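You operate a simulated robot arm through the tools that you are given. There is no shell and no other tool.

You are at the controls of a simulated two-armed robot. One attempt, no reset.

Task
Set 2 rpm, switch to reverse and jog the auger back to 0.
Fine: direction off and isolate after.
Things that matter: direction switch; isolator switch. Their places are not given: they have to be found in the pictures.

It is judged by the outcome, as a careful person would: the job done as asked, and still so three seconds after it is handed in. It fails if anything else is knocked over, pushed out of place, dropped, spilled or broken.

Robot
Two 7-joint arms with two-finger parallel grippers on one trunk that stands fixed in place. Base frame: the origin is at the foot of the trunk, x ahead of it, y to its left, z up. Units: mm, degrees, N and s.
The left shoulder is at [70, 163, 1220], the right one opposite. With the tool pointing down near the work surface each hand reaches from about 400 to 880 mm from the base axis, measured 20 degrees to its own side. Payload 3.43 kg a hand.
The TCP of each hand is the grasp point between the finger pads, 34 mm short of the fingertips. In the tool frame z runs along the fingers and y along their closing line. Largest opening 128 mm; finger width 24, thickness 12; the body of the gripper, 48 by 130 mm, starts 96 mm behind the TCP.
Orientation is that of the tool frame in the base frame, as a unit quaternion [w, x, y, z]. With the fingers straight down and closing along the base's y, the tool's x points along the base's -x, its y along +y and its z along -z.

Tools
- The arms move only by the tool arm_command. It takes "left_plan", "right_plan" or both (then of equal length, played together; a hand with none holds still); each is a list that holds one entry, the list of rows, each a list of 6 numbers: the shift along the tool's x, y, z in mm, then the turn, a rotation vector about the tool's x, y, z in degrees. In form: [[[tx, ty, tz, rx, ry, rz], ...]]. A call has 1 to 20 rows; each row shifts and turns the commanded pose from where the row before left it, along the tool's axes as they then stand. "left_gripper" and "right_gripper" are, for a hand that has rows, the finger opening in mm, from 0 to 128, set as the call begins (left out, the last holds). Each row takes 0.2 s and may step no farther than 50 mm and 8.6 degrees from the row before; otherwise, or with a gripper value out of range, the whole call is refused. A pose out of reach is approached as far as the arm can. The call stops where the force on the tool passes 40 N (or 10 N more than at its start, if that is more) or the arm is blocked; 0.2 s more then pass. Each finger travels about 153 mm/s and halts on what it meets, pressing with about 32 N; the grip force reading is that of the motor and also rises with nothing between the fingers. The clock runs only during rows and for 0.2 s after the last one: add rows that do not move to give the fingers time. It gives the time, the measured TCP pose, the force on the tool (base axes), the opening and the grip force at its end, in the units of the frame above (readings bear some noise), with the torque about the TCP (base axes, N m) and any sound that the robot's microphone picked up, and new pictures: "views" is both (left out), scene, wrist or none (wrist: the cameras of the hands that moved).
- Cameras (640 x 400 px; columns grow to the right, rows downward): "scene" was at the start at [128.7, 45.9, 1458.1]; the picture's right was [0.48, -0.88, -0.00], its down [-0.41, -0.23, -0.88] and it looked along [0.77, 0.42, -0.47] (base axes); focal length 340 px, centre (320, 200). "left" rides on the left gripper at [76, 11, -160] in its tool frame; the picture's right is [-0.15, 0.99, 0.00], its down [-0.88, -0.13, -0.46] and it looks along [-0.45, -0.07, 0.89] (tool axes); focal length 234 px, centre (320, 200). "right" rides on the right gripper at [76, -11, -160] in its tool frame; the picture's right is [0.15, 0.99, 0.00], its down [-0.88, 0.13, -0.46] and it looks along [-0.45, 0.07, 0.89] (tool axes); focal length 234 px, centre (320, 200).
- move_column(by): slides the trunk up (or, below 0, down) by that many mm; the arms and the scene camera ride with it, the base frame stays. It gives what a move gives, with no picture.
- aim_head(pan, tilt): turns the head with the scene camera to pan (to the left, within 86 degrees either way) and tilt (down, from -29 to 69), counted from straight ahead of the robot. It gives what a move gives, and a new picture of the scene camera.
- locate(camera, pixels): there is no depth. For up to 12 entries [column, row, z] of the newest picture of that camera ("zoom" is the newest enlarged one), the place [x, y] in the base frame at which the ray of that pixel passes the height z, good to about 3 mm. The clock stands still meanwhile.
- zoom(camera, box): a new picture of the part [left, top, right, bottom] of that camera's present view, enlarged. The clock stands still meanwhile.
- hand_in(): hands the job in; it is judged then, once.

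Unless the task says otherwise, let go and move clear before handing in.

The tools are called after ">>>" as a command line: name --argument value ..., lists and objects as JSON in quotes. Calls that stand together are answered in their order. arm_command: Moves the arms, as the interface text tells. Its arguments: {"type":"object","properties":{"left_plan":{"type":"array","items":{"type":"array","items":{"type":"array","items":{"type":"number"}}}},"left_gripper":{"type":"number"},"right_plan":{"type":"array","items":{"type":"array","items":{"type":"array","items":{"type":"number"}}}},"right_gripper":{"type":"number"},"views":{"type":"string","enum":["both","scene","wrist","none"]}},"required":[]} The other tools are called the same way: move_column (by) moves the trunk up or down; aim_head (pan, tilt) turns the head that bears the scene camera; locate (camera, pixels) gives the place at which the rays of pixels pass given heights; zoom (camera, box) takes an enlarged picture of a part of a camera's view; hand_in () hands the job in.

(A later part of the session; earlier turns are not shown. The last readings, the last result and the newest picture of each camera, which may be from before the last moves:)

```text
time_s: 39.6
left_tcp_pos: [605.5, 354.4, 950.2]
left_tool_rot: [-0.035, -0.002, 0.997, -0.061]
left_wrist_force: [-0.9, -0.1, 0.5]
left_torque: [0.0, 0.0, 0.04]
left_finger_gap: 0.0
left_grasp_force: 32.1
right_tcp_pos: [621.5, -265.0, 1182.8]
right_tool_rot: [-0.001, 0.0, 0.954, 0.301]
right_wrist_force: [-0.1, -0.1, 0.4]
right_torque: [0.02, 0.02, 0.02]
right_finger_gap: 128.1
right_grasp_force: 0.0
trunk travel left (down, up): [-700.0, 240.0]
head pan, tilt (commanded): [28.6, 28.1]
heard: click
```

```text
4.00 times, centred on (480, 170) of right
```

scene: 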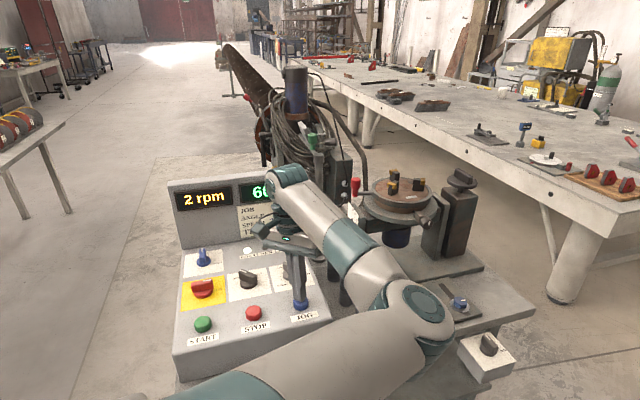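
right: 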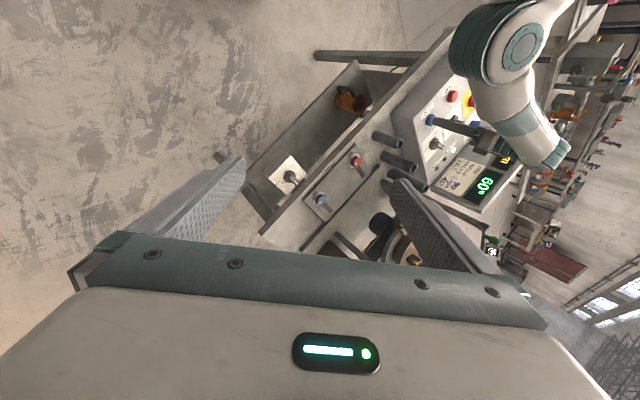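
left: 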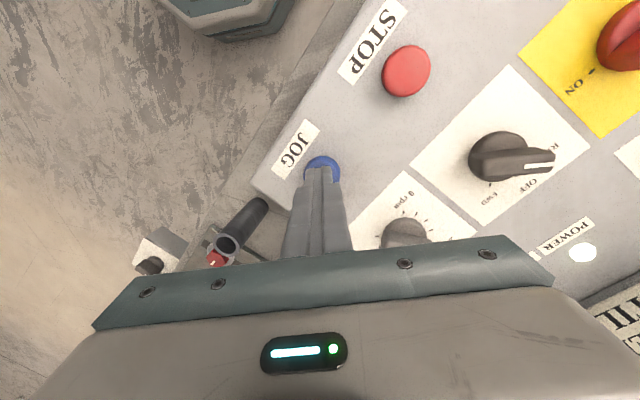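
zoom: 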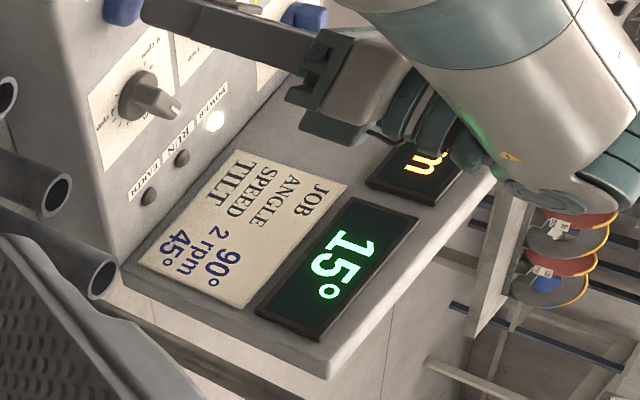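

The display went to 15°, so it shows 5° steps. I'll look at the auger's end ring near scene (257,125) for a finer index mark.

>>> zoom --camera "scene" --box '[235, 90, 315, 170]'

>>> zoom --camera "scene" --box '[220, 60, 280, 110]'

>>> zoom --camera "scene" --box '[215, 35, 315, 165]'

```text
5.00 times, centred on (275, 130) of scene
```

zoom: 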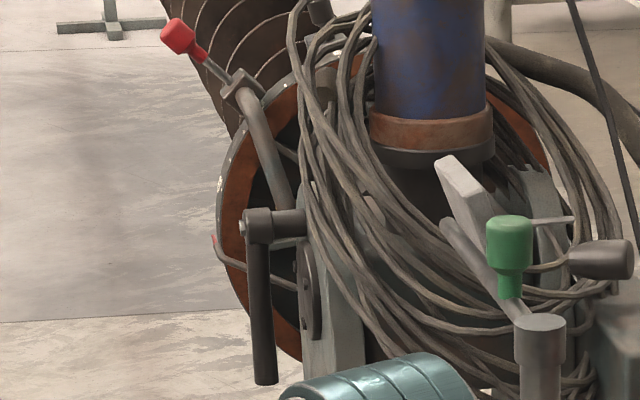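

```text
8.00 times, centred on (250, 85) of scene
```

zoom: 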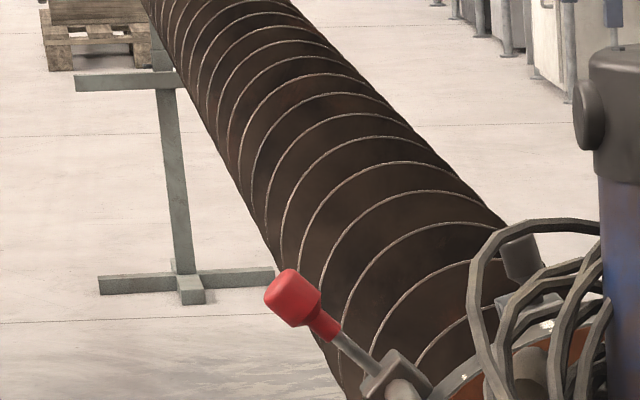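

```text
3.08 times, centred on (265, 100) of scene
```

zoom: 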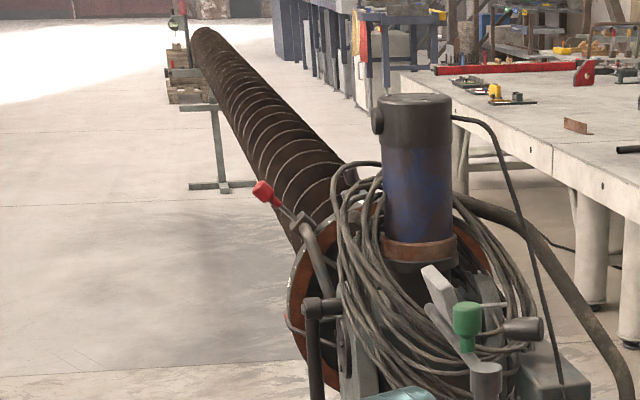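

The ring's rim carries white marks around (222,183) and (285,85) in that zoom. I'll enlarge further to see whether they're a degree scale.

>>> zoom --camera "scene" --box '[248, 100, 288, 140]'

>>> zoom --camera "scene" --box '[245, 130, 275, 155]'

```text
10.00 times, centred on (268, 120) of scene
```

zoom: 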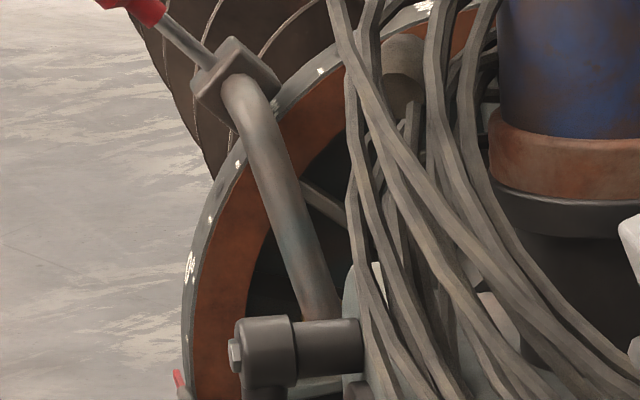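

```text
16.00 times, centred on (260, 142) of scene
```

zoom: 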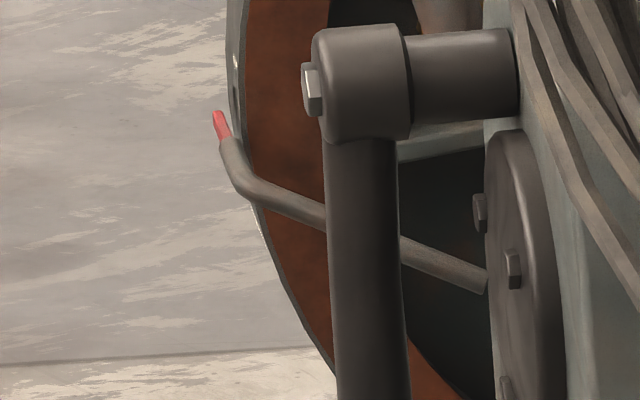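

There is a red-tipped pointer (scene ≈(253,138)) against ticks and numbers on the ring's rim, which is a physical angle scale. I'll enlarge around the pointer.

>>> zoom --camera "scene" --box '[248, 118, 264, 140]'

>>> zoom --camera "scene" --box '[250, 132, 260, 142]'

```text
16.00 times, centred on (256, 129) of scene
```

zoom: 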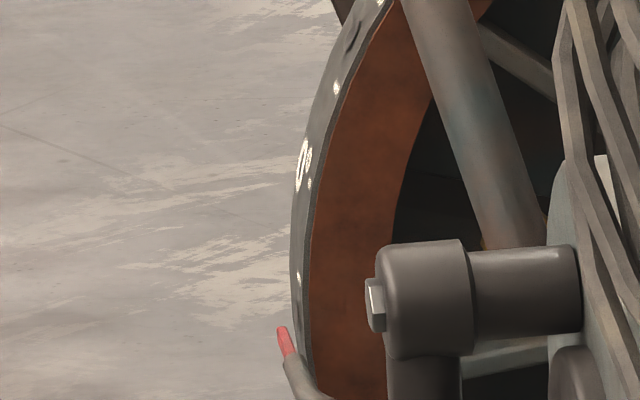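

```text
16.00 times, centred on (255, 137) of scene
```

zoom: 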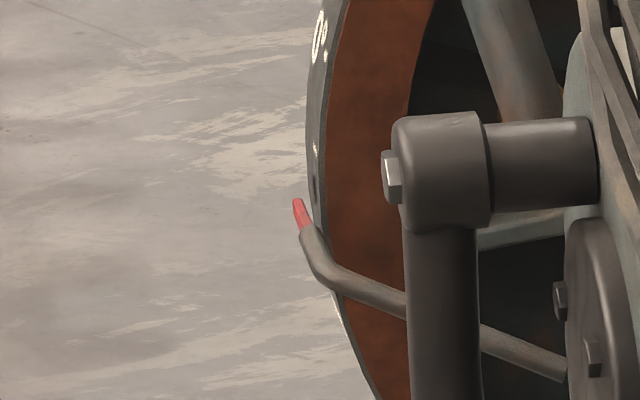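

The rim has 10°-spaced ticks and a "0" label about 16–18° above the pointer, consistent with the 15° display. I'll tap again, holding 0.4 s longer, and track both display and rim.

>>> arm_command --left_plan '[[[-0.65, 1.11, 8.9, 0, 0, 0], [-0.5, 0.87, 6.9, 0, 0, 0], [0, 0, 0, 0, 0, 0], [0, 0, 0, 0, 0, 0], [0.72, -1.24, -9.88, 0, 0, 0], [0.43, -0.74, -5.93, 0, 0, 0]]]' --views "none"

>>> zoom --camera "right" --box '[400, 120, 560, 220]'

>>> zoom --camera "scene" --box '[248, 118, 264, 140]'

```text
time_s: 41.0
left_tcp_pos: [603.2, 354.4, 950.6]
left_tool_rot: [-0.036, -0.001, 0.997, -0.062]
left_wrist_force: [0.5, -0.2, -0.5]
left_torque: [-0.01, -0.01, 0.01]
left_finger_gap: 0.1
left_grasp_force: 31.7
right_tcp_pos: [621.9, -265.6, 1182.1]
right_tool_rot: [0.0, 0.0, 0.954, 0.301]
right_wrist_force: [0.6, -0.5, 0.2]
right_torque: [0.01, 0.01, -0.01]
right_finger_gap: 128.1
right_grasp_force: 0.1
trunk travel left (down, up): [-700.0, 240.0]
head pan, tilt (commanded): [28.6, 28.1]
heard: click
```

```text
4.00 times, centred on (480, 170) of right
```

zoom: 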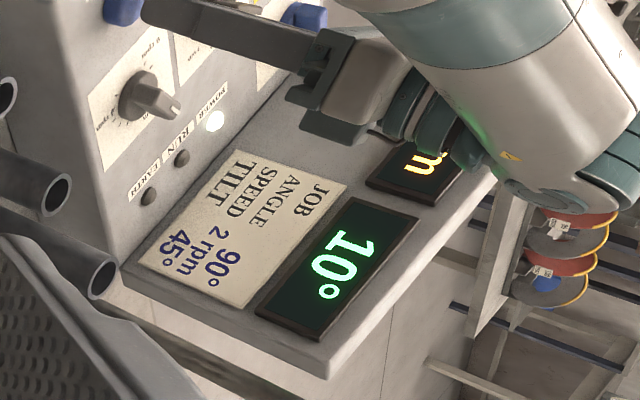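

```text
16.00 times, centred on (256, 129) of scene
```

zoom: 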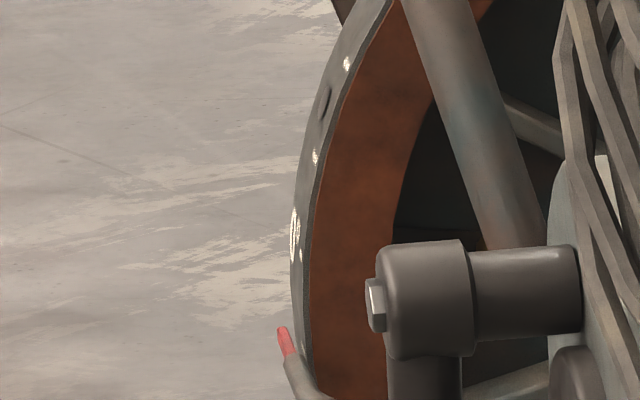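

The ring moved about 7.4° (label tick now at Y≈255, pointer at ≈350, so about 9.7° left; display 10°). The next tap should give about 5°.

>>> arm_command --left_plan '[[[-0.65, 1.11, 8.9, 0, 0, 0], [-0.5, 0.87, 6.9, 0, 0, 0], [0, 0, 0, 0, 0, 0], [0.72, -1.24, -9.88, 0, 0, 0], [0.43, -0.74, -5.93, 0, 0, 0]]]' --views "none"

>>> zoom --camera "right" --box '[400, 120, 560, 220]'

>>> zoom --camera "scene" --box '[248, 118, 264, 140]'

```text
time_s: 42.2
left_tcp_pos: [603.5, 354.6, 947.6]
left_tool_rot: [-0.036, -0.002, 0.998, -0.061]
left_wrist_force: [-1.1, 0.5, -0.1]
left_torque: [-0.03, 0.06, 0.03]
left_finger_gap: 0.0
left_grasp_force: 32.3
right_tcp_pos: [621.8, -265.2, 1181.8]
right_tool_rot: [0.0, 0.0, 0.954, 0.301]
right_wrist_force: [0.0, -0.3, -0.2]
right_torque: [-0.01, -0.01, 0.0]
right_finger_gap: 127.9
right_grasp_force: 0.1
trunk travel left (down, up): [-700.0, 240.0]
head pan, tilt (commanded): [28.6, 28.1]
heard: click
```

```text
4.00 times, centred on (480, 170) of right
```

zoom: 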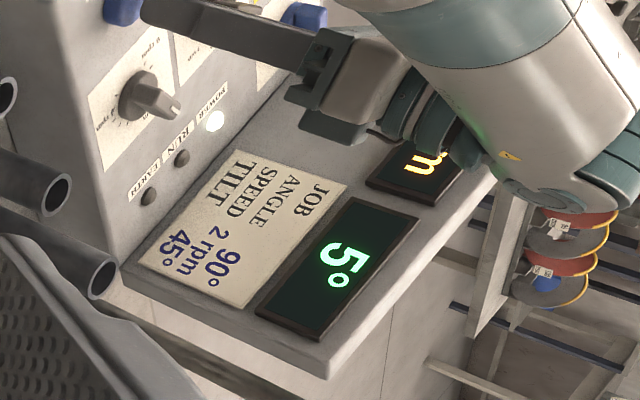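

```text
16.00 times, centred on (256, 129) of scene
```

zoom: 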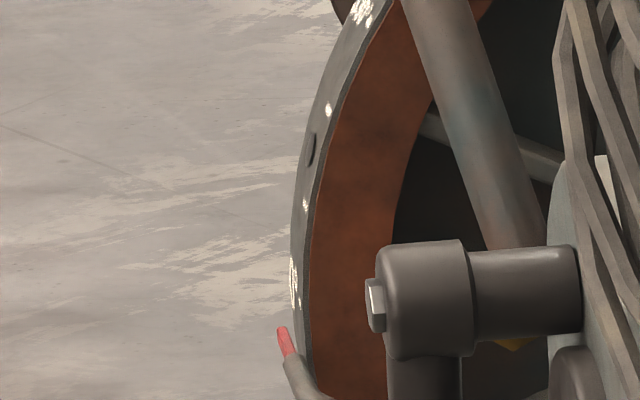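

Display 5°, with the label tick at Y≈304 (about 4.7° to go). I'll make one short tap of about 2.6°.

>>> arm_command --left_plan '[[[-0.65, 1.11, 8.9, 0, 0, 0], [-0.5, 0.87, 6.9, 0, 0, 0], [0.72, -1.24, -9.88, 0, 0, 0], [0.43, -0.74, -5.93, 0, 0, 0]]]' --views "none"

>>> zoom --camera "right" --box '[400, 120, 560, 220]'

>>> zoom --camera "scene" --box '[248, 118, 264, 140]'

>>> zoom --camera "scene" --box '[246, 132, 260, 142]'

```text
time_s: 43.2
left_tcp_pos: [604.2, 354.2, 949.1]
left_tool_rot: [-0.035, -0.001, 0.998, -0.061]
left_wrist_force: [0.9, -0.1, -1.0]
left_torque: [-0.01, -0.01, 0.01]
left_finger_gap: 0.0
left_grasp_force: 31.9
right_tcp_pos: [621.4, -264.7, 1181.7]
right_tool_rot: [0.0, 0.0, 0.954, 0.301]
right_wrist_force: [0.3, -0.4, -0.3]
right_torque: [-0.03, -0.03, 0.01]
right_finger_gap: 128.0
right_grasp_force: 0.1
trunk travel left (down, up): [-700.0, 240.0]
head pan, tilt (commanded): [28.6, 28.1]
heard: click
```

```text
4.00 times, centred on (480, 170) of right
```

zoom: 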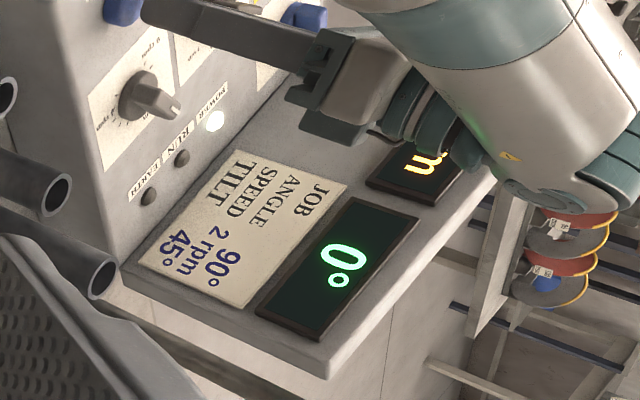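

```text
16.00 times, centred on (256, 129) of scene
```

zoom: 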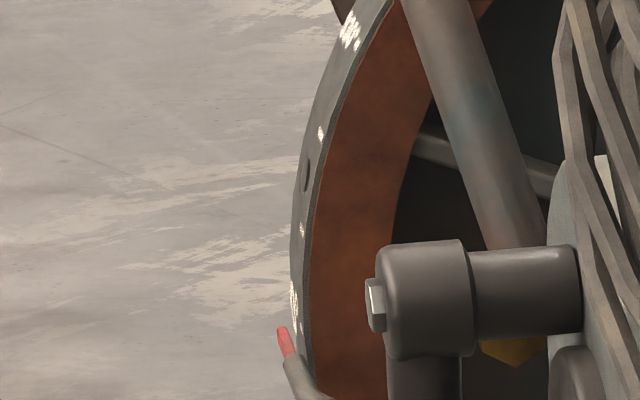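

```text
16.00 times, centred on (253, 137) of scene
```

zoom: 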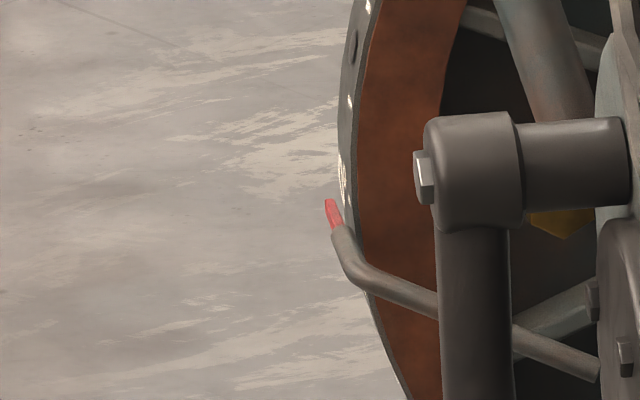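

Display now 0°, and the rim's "0" tick is about 2° short of the pointer (Y≈329 vs ≈350). Working back from the roundings, the true value is between 0 and 2.5°. One quicker tap with a fast lift should trim about 1.5°.

>>> arm_command --left_plan '[[[-0.65, 1.11, 8.9, 0, 0, 0], [-0.5, 0.87, 6.9, 0, 0, 0], [2.15, -3.7, -29.6, 0, 0, 0]]]' --views "none"

>>> zoom --camera "right" --box '[400, 120, 560, 220]'

>>> zoom --camera "scene" --box '[248, 118, 264, 140]'

>>> zoom --camera "scene" --box '[246, 132, 260, 142]'

```text
time_s: 44.0
left_tcp_pos: [604.8, 355.3, 962.6]
left_tool_rot: [-0.035, 0.0, 0.998, -0.061]
left_wrist_force: [-0.2, -0.9, -0.5]
left_torque: [-0.02, 0.03, -0.02]
left_finger_gap: 0.0
left_grasp_force: 32.0
right_tcp_pos: [620.6, -265.0, 1182.3]
right_tool_rot: [0.002, 0.0, 0.954, 0.3]
right_wrist_force: [0.0, -1.4, 1.2]
right_torque: [0.0, 0.02, 0.02]
right_finger_gap: 128.0
right_grasp_force: 0.1
trunk travel left (down, up): [-700.0, 240.0]
head pan, tilt (commanded): [28.6, 28.1]
heard: click
```

```text
4.00 times, centred on (480, 170) of right
```

zoom: 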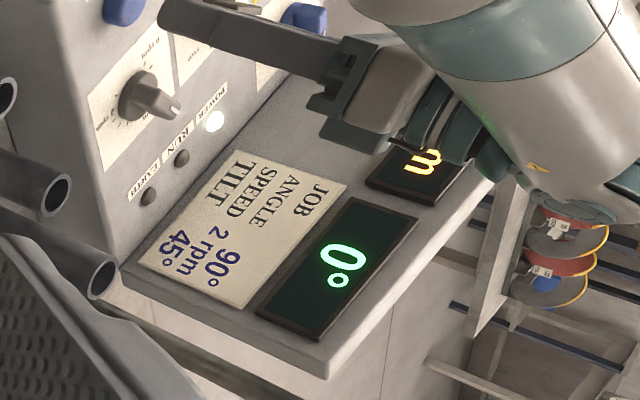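

```text
16.00 times, centred on (256, 129) of scene
```

zoom: 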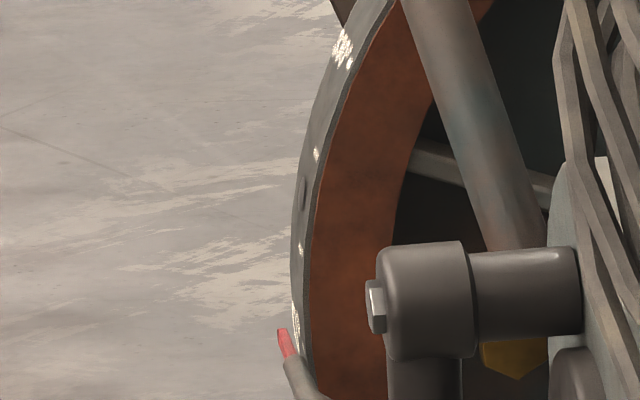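

```text
16.00 times, centred on (253, 137) of scene
```

zoom: 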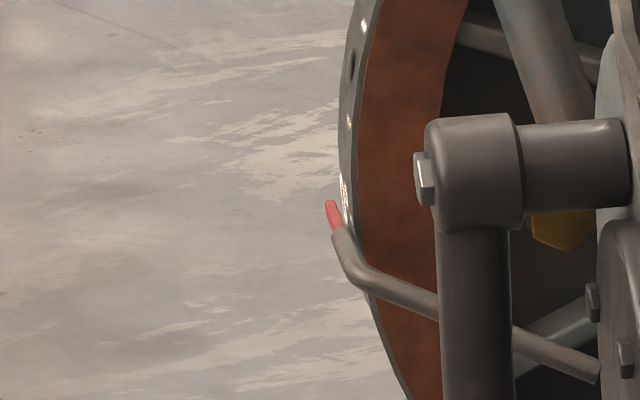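

The tick moved 2° more and now sits right at the pointer (Y≈349 vs ≈350), with the display at 0°. Jogging is done, so I'll raise the left hand, level it, and move to the direction knob with yaw −90°.

>>> arm_command --left_plan '[[[0, 0, -45, 0, 0, 0], [0, 0, -45, 0, 0, 0], [0, 0, 0, -3.5, -2, 0], [0, 0, 0, -3.5, -2, 0], [0.8, 45, 0, 0, 0, 0], [0.8, 45, 0, 0, 0, 0], [0.8, 45, 0, 0, 0, 0]]]' --left_gripper 60 --views "none"

>>> arm_command --left_plan '[[[0, 0, 0, 0, 0, 7.5], [0, 0, 0, 0, 0, 7.5], [0, 0, 0, 0, 0, 7.5], [0, 0, 0, 0, 0, 7.5], [0, 0, 0, 0, 0, 7.5], [0, 0, 0, 0, 0, 7.5], [0, 0, 0, 0, 0, 7.5], [0, 0, 0, 0, 0, 7.5], [0, 0, 0, 0, 0, 7.5], [0, 0, 0, 0, 0, 7.5], [0, 0, 0, 0, 0, 7.5], [0, 0, 0, 0, 0, 7.5]]]'

```text
time_s: 45.6
left_tcp_pos: [607.6, 500.9, 1052.4]
left_tool_rot: [0.0, -0.001, 1.0, 0.0]
left_wrist_force: [-1.0, -0.1, -0.8]
left_torque: [0.0, -0.01, 0.03]
left_finger_gap: 59.9
left_grasp_force: 0.1
right_tcp_pos: [620.9, -263.6, 1181.8]
right_tool_rot: [0.0, 0.0, 0.954, 0.3]
right_wrist_force: [-0.2, -0.1, -0.4]
right_torque: [-0.04, 0.0, -0.01]
right_finger_gap: 128.0
right_grasp_force: 0.1
trunk travel left (down, up): [-700.0, 240.0]
head pan, tilt (commanded): [28.6, 28.1]
```

```text
time_s: 48.2
left_tcp_pos: [607.3, 500.8, 1053.0]
left_tool_rot: [0.0, 0.708, 0.706, 0.0]
left_wrist_force: [0.4, 0.6, -0.4]
left_torque: [-0.01, 0.0, 0.03]
left_finger_gap: 60.2
left_grasp_force: 0.1
right_tcp_pos: [622.0, -264.1, 1181.9]
right_tool_rot: [0.0, 0.0, 0.954, 0.301]
right_wrist_force: [-0.2, 0.3, 0.9]
right_torque: [0.03, 0.02, 0.01]
right_finger_gap: 128.2
right_grasp_force: 0.0
trunk travel left (down, up): [-700.0, 240.0]
head pan, tilt (commanded): [28.6, 28.1]
```

scene: 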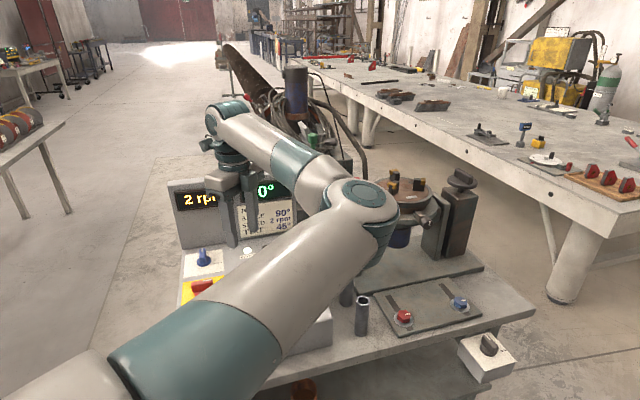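
left: 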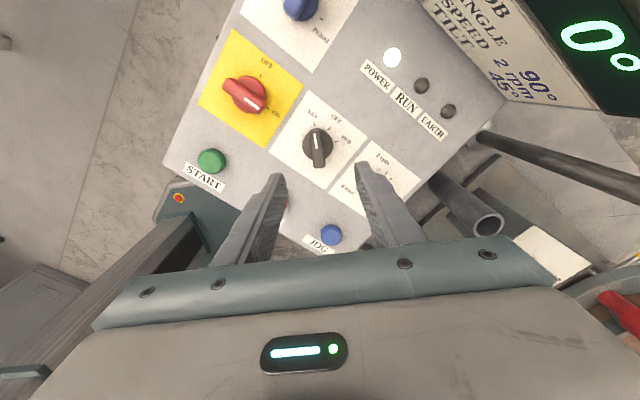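

The 0° is clearly visible in the left picture. I'll check centring over the direction knob (expected wing centre at (320,148)).

>>> zoom --camera "left" --box '[240, 100, 400, 200]'

```text
4.00 times, centred on (320, 150) of left
```

zoom: 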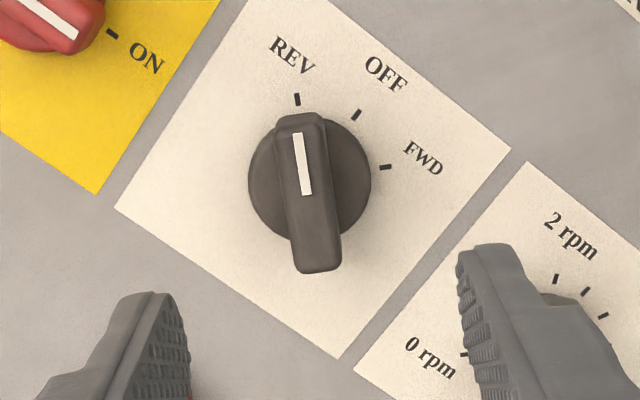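

The hand is about 3–4 mm off along the closing line (wing centre at 317 vs 320). I'll correct by 3 mm, lower, and close on the wing.

>>> arm_command --left_plan '[[[0, -3, 0, 0, 0, 0], [0, 0, 35, 0, 0, 0], [0, 0, 35, 0, 0, 0], [0, 0, 35, 0, 0, 0], [0, 0, 8, 0, 0, 0]]]' --left_gripper 60 --views "wrist"

>>> arm_command --left_plan '[[[0, 0, 0, 0, 0, 0], [0, 0, 0, 0, 0, 0], [0, 0, 0, 0, 0, 0]]]' --left_gripper 5 --views "wrist"

```text
time_s: 49.4
left_tcp_pos: [604.7, 500.4, 939.1]
left_tool_rot: [0.0, 0.707, 0.707, 0.0]
left_wrist_force: [0.7, -0.1, -0.4]
left_torque: [0.04, -0.02, 0.02]
left_finger_gap: 60.2
left_grasp_force: 0.1
right_tcp_pos: [622.5, -265.2, 1181.9]
right_tool_rot: [0.0, 0.0, 0.954, 0.301]
right_wrist_force: [0.3, 0.8, -0.1]
right_torque: [-0.02, 0.01, -0.02]
right_finger_gap: 128.2
right_grasp_force: 0.1
trunk travel left (down, up): [-700.0, 240.0]
head pan, tilt (commanded): [28.6, 28.1]
```

left: 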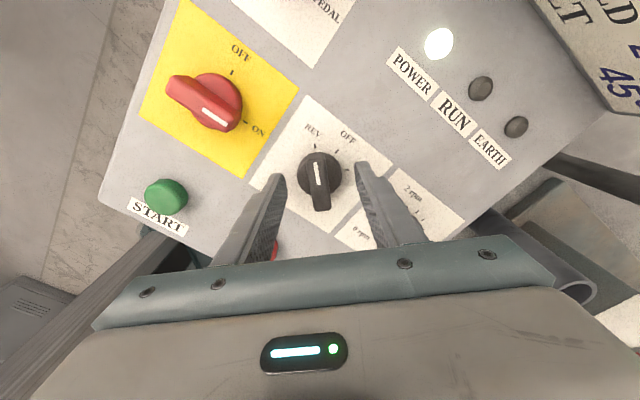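

```text
time_s: 50.2
left_tcp_pos: [605.0, 501.0, 939.2]
left_tool_rot: [0.0, 0.707, 0.707, 0.0]
left_wrist_force: [-6.4, -2.9, -3.9]
left_torque: [0.34, 0.02, -0.13]
left_finger_gap: 15.8
left_grasp_force: 45.0
right_tcp_pos: [621.8, -264.0, 1182.0]
right_tool_rot: [0.0, -0.001, 0.954, 0.3]
right_wrist_force: [0.1, -0.6, -0.4]
right_torque: [0.02, 0.02, -0.04]
right_finger_gap: 127.8
right_grasp_force: 0.1
trunk travel left (down, up): [-700.0, 240.0]
head pan, tilt (commanded): [28.6, 28.1]
```

left: 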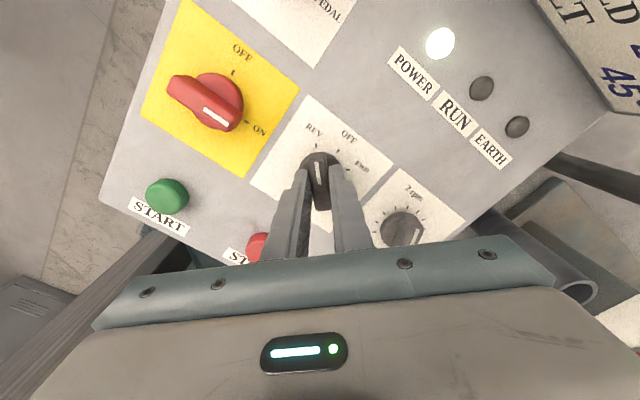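

The direction wing is gripped at REV (15.8 mm). I'll turn it 45° clockwise back to OFF.

>>> arm_command --left_plan '[[[0, 0, 0, 0, 0, 7.5], [0, 0, 0, 0, 0, 7.5], [0, 0, 0, 0, 0, 7.5], [0, 0, 0, 0, 0, 7.5], [0, 0, 0, 0, 0, 7.5], [0, 0, 0, 0, 0, 7.5]]]' --views "wrist"

>>> zoom --camera "left" --box '[240, 80, 400, 220]'

```text
time_s: 51.6
left_tcp_pos: [605.2, 500.0, 940.2]
left_tool_rot: [0.0, 0.924, 0.382, 0.0]
left_wrist_force: [-4.1, -4.6, -3.2]
left_torque: [-0.24, 0.22, 0.01]
left_finger_gap: 15.6
left_grasp_force: 45.0
right_tcp_pos: [620.2, -264.7, 1181.3]
right_tool_rot: [0.0, 0.0, 0.954, 0.301]
right_wrist_force: [0.2, -0.2, 0.2]
right_torque: [0.01, 0.0, 0.03]
right_finger_gap: 128.1
right_grasp_force: 0.0
trunk travel left (down, up): [-700.0, 240.0]
head pan, tilt (commanded): [28.6, 28.1]
```

left: 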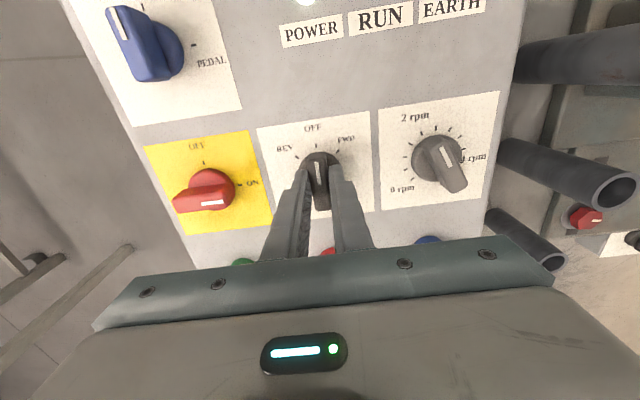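

```text
2.86 times, centred on (320, 150) of left
```

zoom: 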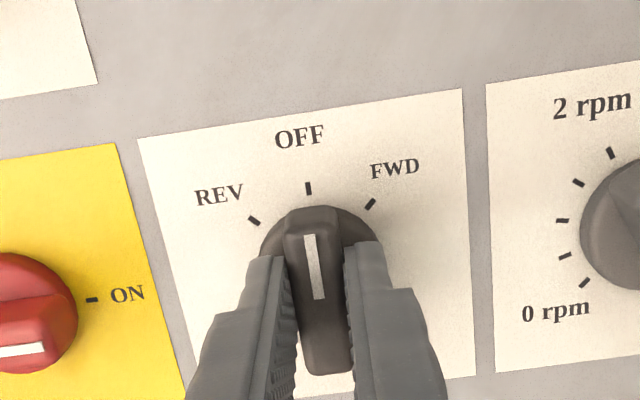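

The direction pointer is on OFF. I'll release, rise, shift 105 mm to the isolator and set yaw −45° to straddle its ON position.

>>> arm_command --left_plan '[[[0, 0, 0, 0, 0, 0], [0, 0, 0, 0, 0, 0]]]' --left_gripper 60 --views "none"

>>> arm_command --left_plan '[[[0, 0, -37, 0, 0, 0], [0, 0, -38, 0, 0, 0], [0, 0, -38, 0, 0, 0], [0, -35, 0, 0, 0, 0], [0, -35, 0, 0, 0, 0], [0, -35, 0, 0, 0, 0], [0, 0, 0, 0, 0, -7.5], [0, 0, 0, 0, 0, -7.5], [0, 0, 0, 0, 0, -7.5], [0, 0, 0, 0, 0, -7.5], [0, 0, 0, 0, 0, -7.5], [0, 0, 0, 0, 0, -7.5], [0, 0, 0, 0, 0, -7.5], [0, 0, 0, 0, 0, -7.5], [0, 0, 0, 0, 0, -7.5], [0, 0, 0, 0, 0, -7.5], [0, 0, 0, 0, 0, -7.5], [0, 0, 0, 0, 0, -7.5]]]' --left_gripper 60

>>> zoom --camera "left" --box '[240, 100, 400, 200]'

>>> zoom --camera "right" --box '[400, 80, 560, 220]'

```text
time_s: 52.2
left_tcp_pos: [606.0, 501.0, 939.6]
left_tool_rot: [0.0, 0.924, 0.383, 0.0]
left_wrist_force: [0.3, -0.8, 0.1]
left_torque: [0.02, 0.01, 0.01]
left_finger_gap: 60.0
left_grasp_force: 0.1
right_tcp_pos: [621.6, -264.3, 1181.9]
right_tool_rot: [-0.001, 0.001, 0.954, 0.3]
right_wrist_force: [0.0, 0.2, 0.6]
right_torque: [-0.01, 0.0, 0.04]
right_finger_gap: 128.2
right_grasp_force: 0.1
trunk travel left (down, up): [-700.0, 240.0]
head pan, tilt (commanded): [28.6, 28.1]
```

```text
time_s: 56.0
left_tcp_pos: [531.1, 574.0, 1052.7]
left_tool_rot: [-0.001, 0.381, 0.925, 0.0]
left_wrist_force: [0.2, -0.1, -0.1]
left_torque: [-0.02, -0.04, -0.01]
left_finger_gap: 59.8
left_grasp_force: 0.0
right_tcp_pos: [622.3, -263.3, 1181.4]
right_tool_rot: [0.0, -0.001, 0.954, 0.3]
right_wrist_force: [0.0, -0.1, -0.2]
right_torque: [0.02, -0.02, 0.01]
right_finger_gap: 127.9
right_grasp_force: 0.0
trunk travel left (down, up): [-700.0, 240.0]
head pan, tilt (commanded): [28.6, 28.1]
```

scene: 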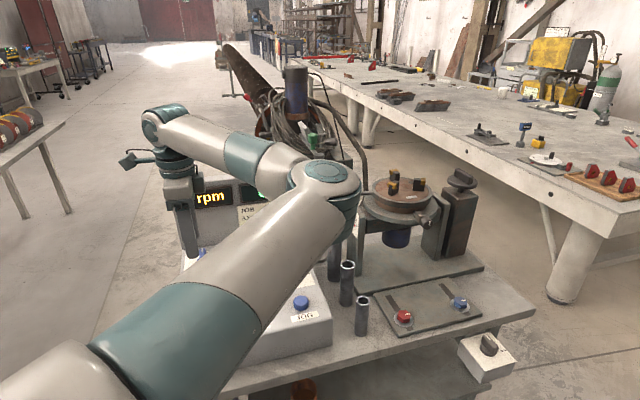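
left: 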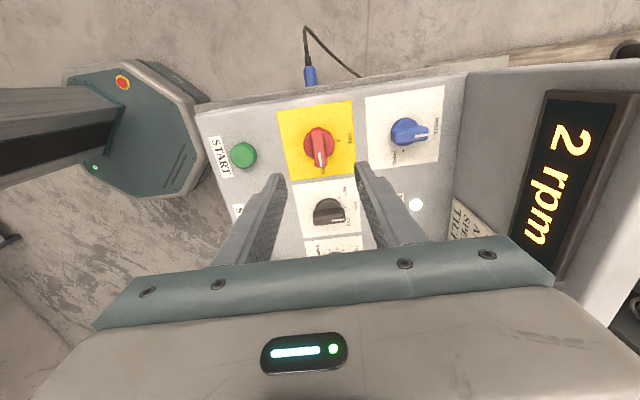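

```text
4.00 times, centred on (320, 150) of left
```

zoom: 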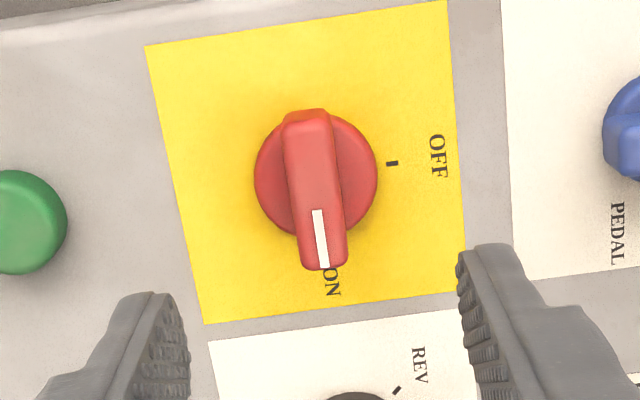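

```text
2.86 times, centred on (480, 150) of right
```

zoom: 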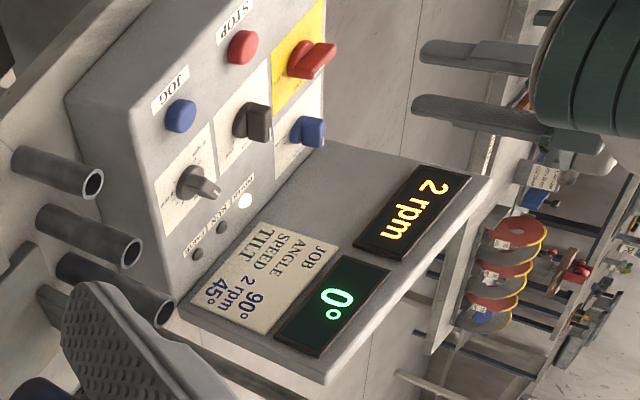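

Display still 0° and 2 rpm, direction OFF. Before isolating I want a better look at the rim pointer, because the 5° display is coarse and my scene view of the ring is nearly edge-on. I'll raise the left hand and tilt its camera toward the ring.

>>> arm_command --left_plan '[[[0, 0, -50, 0, 0, 0], [0, 0, -50, 0, 0, 0], [0, 0, -50, 0, 0, 0], [32.3, 8.3, 0, 0, 0, 0], [32.3, 8.3, 0, 0, 0, 0], [32.3, 8.3, 0, 0, 0, 0], [0, 0, 0, -7.5, 0, 0], [0, 0, 0, -7.5, 0, 0], [0, 0, 0, -7.5, 0, 0], [0, 0, 0, -7.5, 0, 0], [0, 0, 0, -7.5, 0, 0], [0, 0, 0, -7.5, 0, 0]]]' --left_gripper 60

```text
time_s: 58.6
left_tcp_pos: [480.3, 660.8, 1202.5]
left_tool_rot: [0.145, 0.353, 0.853, 0.355]
left_wrist_force: [0.2, -0.2, 0.2]
left_torque: [-0.01, 0.01, -0.01]
left_finger_gap: 59.8
left_grasp_force: 0.1
right_tcp_pos: [621.6, -264.5, 1182.6]
right_tool_rot: [0.001, 0.0, 0.954, 0.3]
right_wrist_force: [1.1, -0.5, 0.7]
right_torque: [0.0, 0.04, 0.01]
right_finger_gap: 128.1
right_grasp_force: 0.1
trunk travel left (down, up): [-700.0, 240.0]
head pan, tilt (commanded): [28.6, 28.1]
```

scene: 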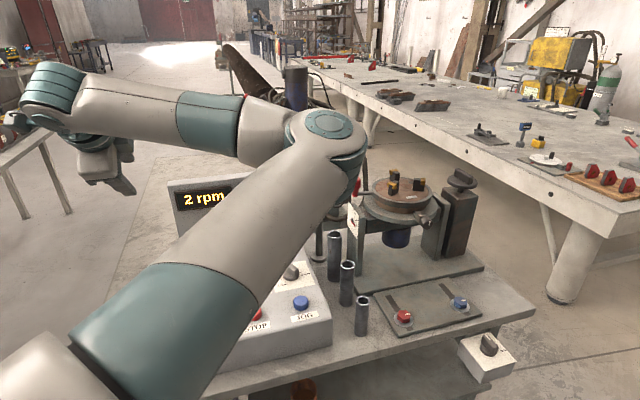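
left: 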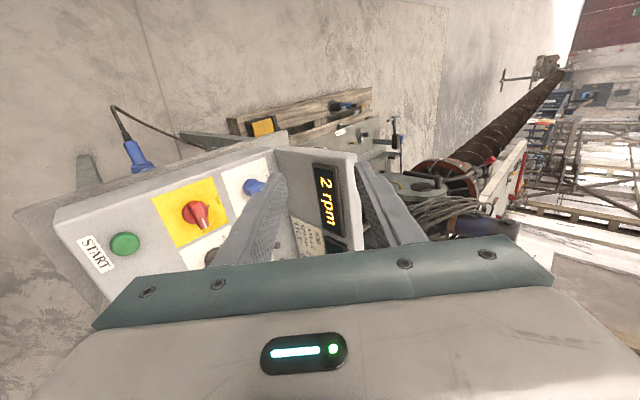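

The left camera now sees the auger and its end ring at about (445,165). I'll enlarge it.

>>> zoom --camera "left" --box '[400, 140, 500, 210]'

>>> zoom --camera "left" --box '[410, 145, 460, 180]'

```text
5.71 times, centred on (450, 175) of left
```

zoom: 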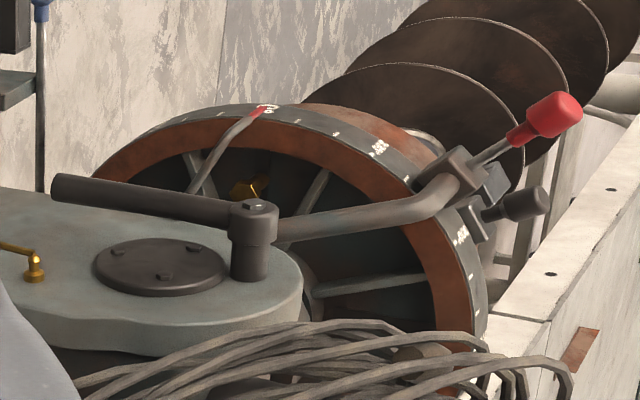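

```text
11.43 times, centred on (435, 162) of left
```

zoom: 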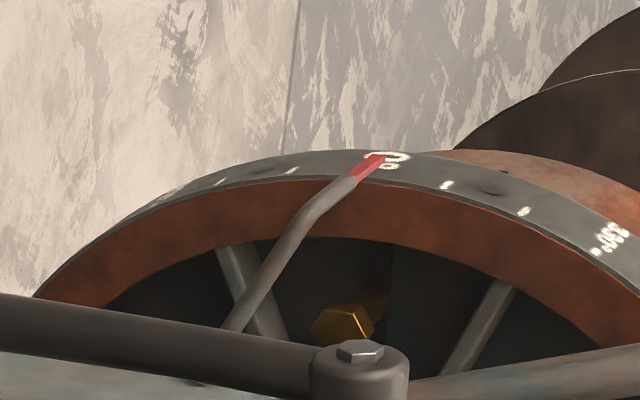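

The pointer's red tip lies across the "0°" label (the next label is 330°). I'll enlarge maximally to judge the residual.

>>> zoom --camera "left" --box '[430, 150, 452, 166]'

```text
16.00 times, centred on (441, 158) of left
```

zoom: 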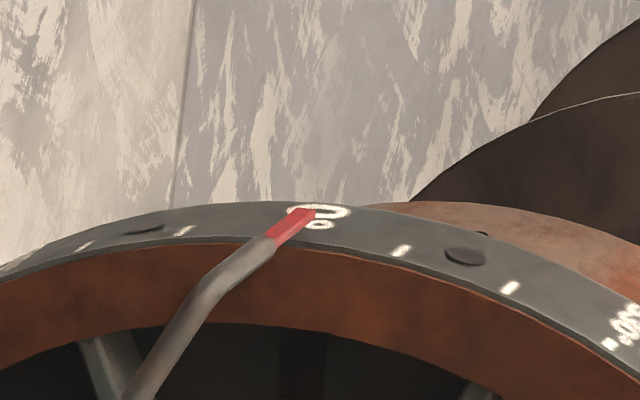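

Seen from here, the pointer's red tip lies on the "0°" label between the 10° and 350° ticks, within about 1°, and the display reads 0°. That's good. I'll return over the isolator by reversing the last motion.

>>> arm_command --left_plan '[[[0, 0, 0, 7.5, 0, 0], [0, 0, 0, 7.5, 0, 0], [0, 0, 0, 7.5, 0, 0], [0, 0, 0, 7.5, 0, 0], [0, 0, 0, 7.5, 0, 0], [0, 0, 0, 7.5, 0, 0], [-32.3, -8.3, 0, 0, 0, 0], [-32.3, -8.3, 0, 0, 0, 0], [-32.3, -8.3, 0, 0, 0, 0], [0, 0, 50, 0, 0, 0], [0, 0, 50, 0, 0, 0], [0, 0, 50, 0, 0, 0]]]' --left_gripper 60

>>> zoom --camera "left" --box '[240, 100, 400, 200]'

```text
time_s: 61.2
left_tcp_pos: [533.5, 574.6, 1051.2]
left_tool_rot: [-0.001, 0.382, 0.924, 0.0]
left_wrist_force: [0.7, -0.1, 0.2]
left_torque: [0.03, 0.04, 0.01]
left_finger_gap: 60.0
left_grasp_force: 0.0
right_tcp_pos: [621.6, -263.9, 1181.5]
right_tool_rot: [-0.001, 0.001, 0.954, 0.301]
right_wrist_force: [0.5, -0.2, -0.6]
right_torque: [0.0, 0.0, 0.02]
right_finger_gap: 128.1
right_grasp_force: 0.1
trunk travel left (down, up): [-700.0, 240.0]
head pan, tilt (commanded): [28.6, 28.1]
```

scene: 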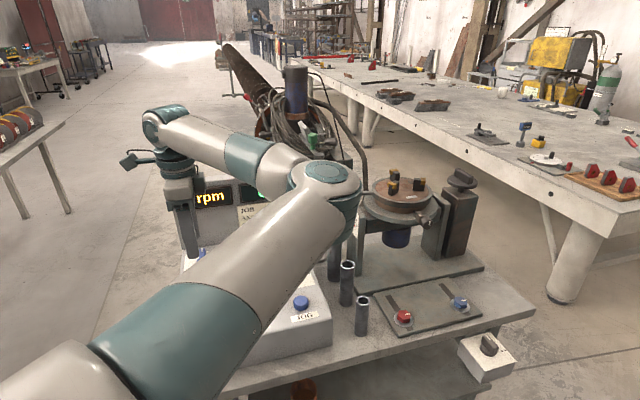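
left: 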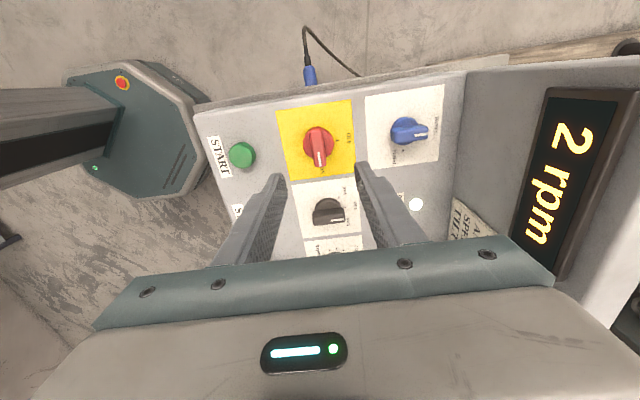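

```text
4.00 times, centred on (320, 150) of left
```

zoom: 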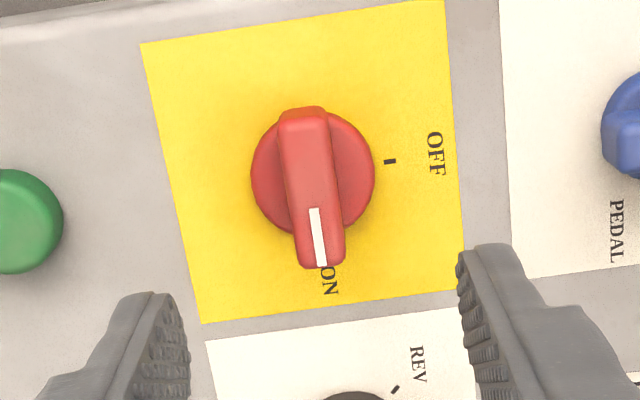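

The wing centre at (318,147) is about 2–3 mm off along the closing line. I'll correct by 2 mm, lower, grip, and turn the isolator back 90° to OFF.

>>> arm_command --left_plan '[[[0, -2, 0, 0, 0, 0], [0, 0, 35, 0, 0, 0], [0, 0, 35, 0, 0, 0], [0, 0, 35, 0, 0, 0], [0, 0, 7, 0, 0, 0]]]' --left_gripper 60 --views "wrist"

>>> arm_command --left_plan '[[[0, 0, 0, 0, 0, 0], [0, 0, 0, 0, 0, 0], [0, 0, 0, 0, 0, 0]]]' --left_gripper 5 --views "wrist"

```text
time_s: 62.4
left_tcp_pos: [530.0, 573.5, 940.2]
left_tool_rot: [0.0, 0.382, 0.924, 0.0]
left_wrist_force: [0.7, -0.4, -0.5]
left_torque: [0.0, -0.06, 0.01]
left_finger_gap: 60.1
left_grasp_force: 0.1
right_tcp_pos: [621.8, -264.7, 1182.4]
right_tool_rot: [0.0, 0.0, 0.954, 0.301]
right_wrist_force: [0.0, 0.1, 0.1]
right_torque: [0.01, -0.04, -0.01]
right_finger_gap: 128.1
right_grasp_force: 0.0
trunk travel left (down, up): [-700.0, 240.0]
head pan, tilt (commanded): [28.6, 28.1]
```

left: 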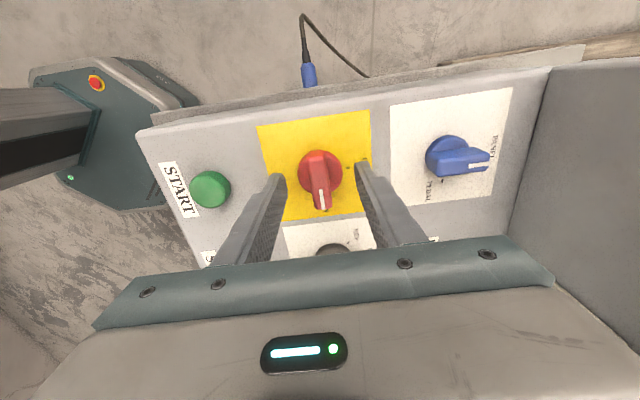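

```text
time_s: 63.2
left_tcp_pos: [529.7, 573.6, 940.3]
left_tool_rot: [0.0, 0.382, 0.924, 0.0]
left_wrist_force: [-1.3, -1.0, -1.1]
left_torque: [0.19, 0.02, 0.01]
left_finger_gap: 15.9
left_grasp_force: 45.0
right_tcp_pos: [620.7, -264.6, 1181.6]
right_tool_rot: [-0.001, 0.0, 0.954, 0.301]
right_wrist_force: [0.1, -0.1, 0.2]
right_torque: [0.0, -0.03, 0.01]
right_finger_gap: 128.0
right_grasp_force: 0.2
trunk travel left (down, up): [-700.0, 240.0]
head pan, tilt (commanded): [28.6, 28.1]
```

left: 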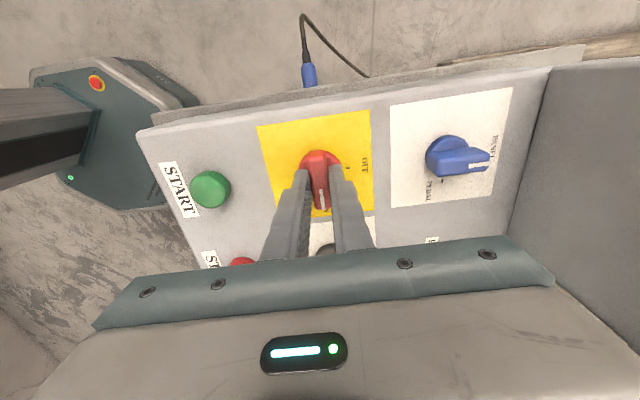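

The isolator wing is gripped (15.9 mm). I'll turn it counter-clockwise 90° to OFF.

>>> arm_command --left_plan '[[[0, 0, 0, 0, 0, -7.5], [0, 0, 0, 0, 0, -7.5], [0, 0, 0, 0, 0, -7.5], [0, 0, 0, 0, 0, -7.5], [0, 0, 0, 0, 0, -7.5], [0, 0, 0, 0, 0, -7.5], [0, 0, 0, 0, 0, -7.5], [0, 0, 0, 0, 0, -7.5], [0, 0, 0, 0, 0, -7.5], [0, 0, 0, 0, 0, -7.5], [0, 0, 0, 0, 0, -7.5], [0, 0, 0, 0, 0, -7.5]]]' --views "both"

>>> zoom --camera "right" --box '[400, 80, 560, 220]'

```text
time_s: 65.8
left_tcp_pos: [530.1, 573.3, 938.5]
left_tool_rot: [-0.002, -0.384, 0.923, 0.0]
left_wrist_force: [-1.7, -7.1, -9.4]
left_torque: [0.0, -0.35, -0.14]
left_finger_gap: 16.0
left_grasp_force: 45.0
right_tcp_pos: [622.2, -264.9, 1182.8]
right_tool_rot: [0.0, 0.001, 0.954, 0.301]
right_wrist_force: [0.2, 0.2, -0.4]
right_torque: [-0.03, 0.0, -0.01]
right_finger_gap: 127.7
right_grasp_force: 0.1
trunk travel left (down, up): [-700.0, 240.0]
head pan, tilt (commanded): [28.6, 28.1]
```

scene: 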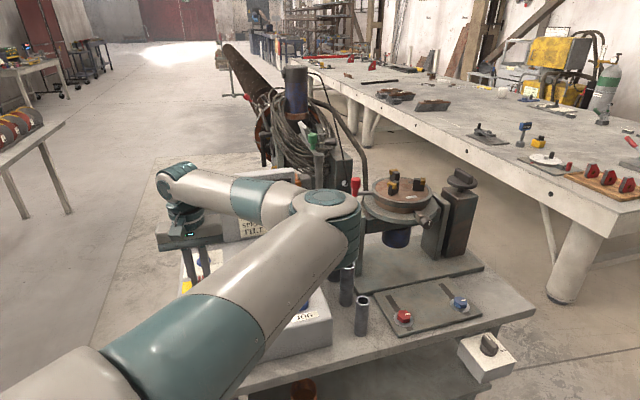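
left: 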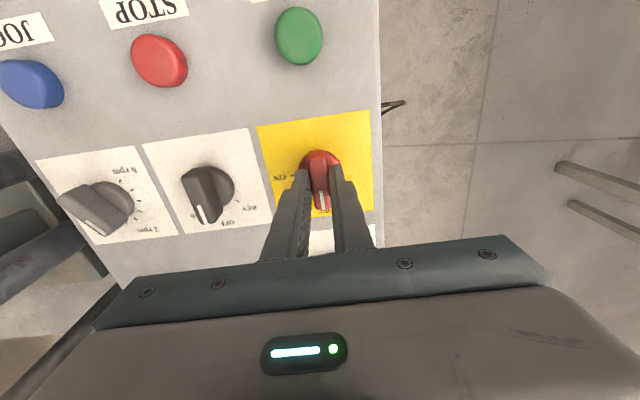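

```text
2.86 times, centred on (480, 150) of right
```

zoom: 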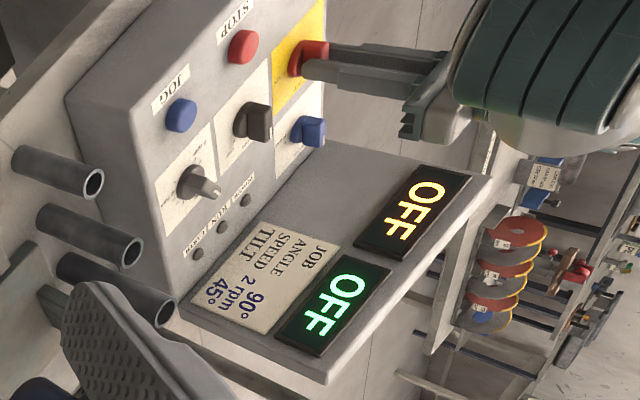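

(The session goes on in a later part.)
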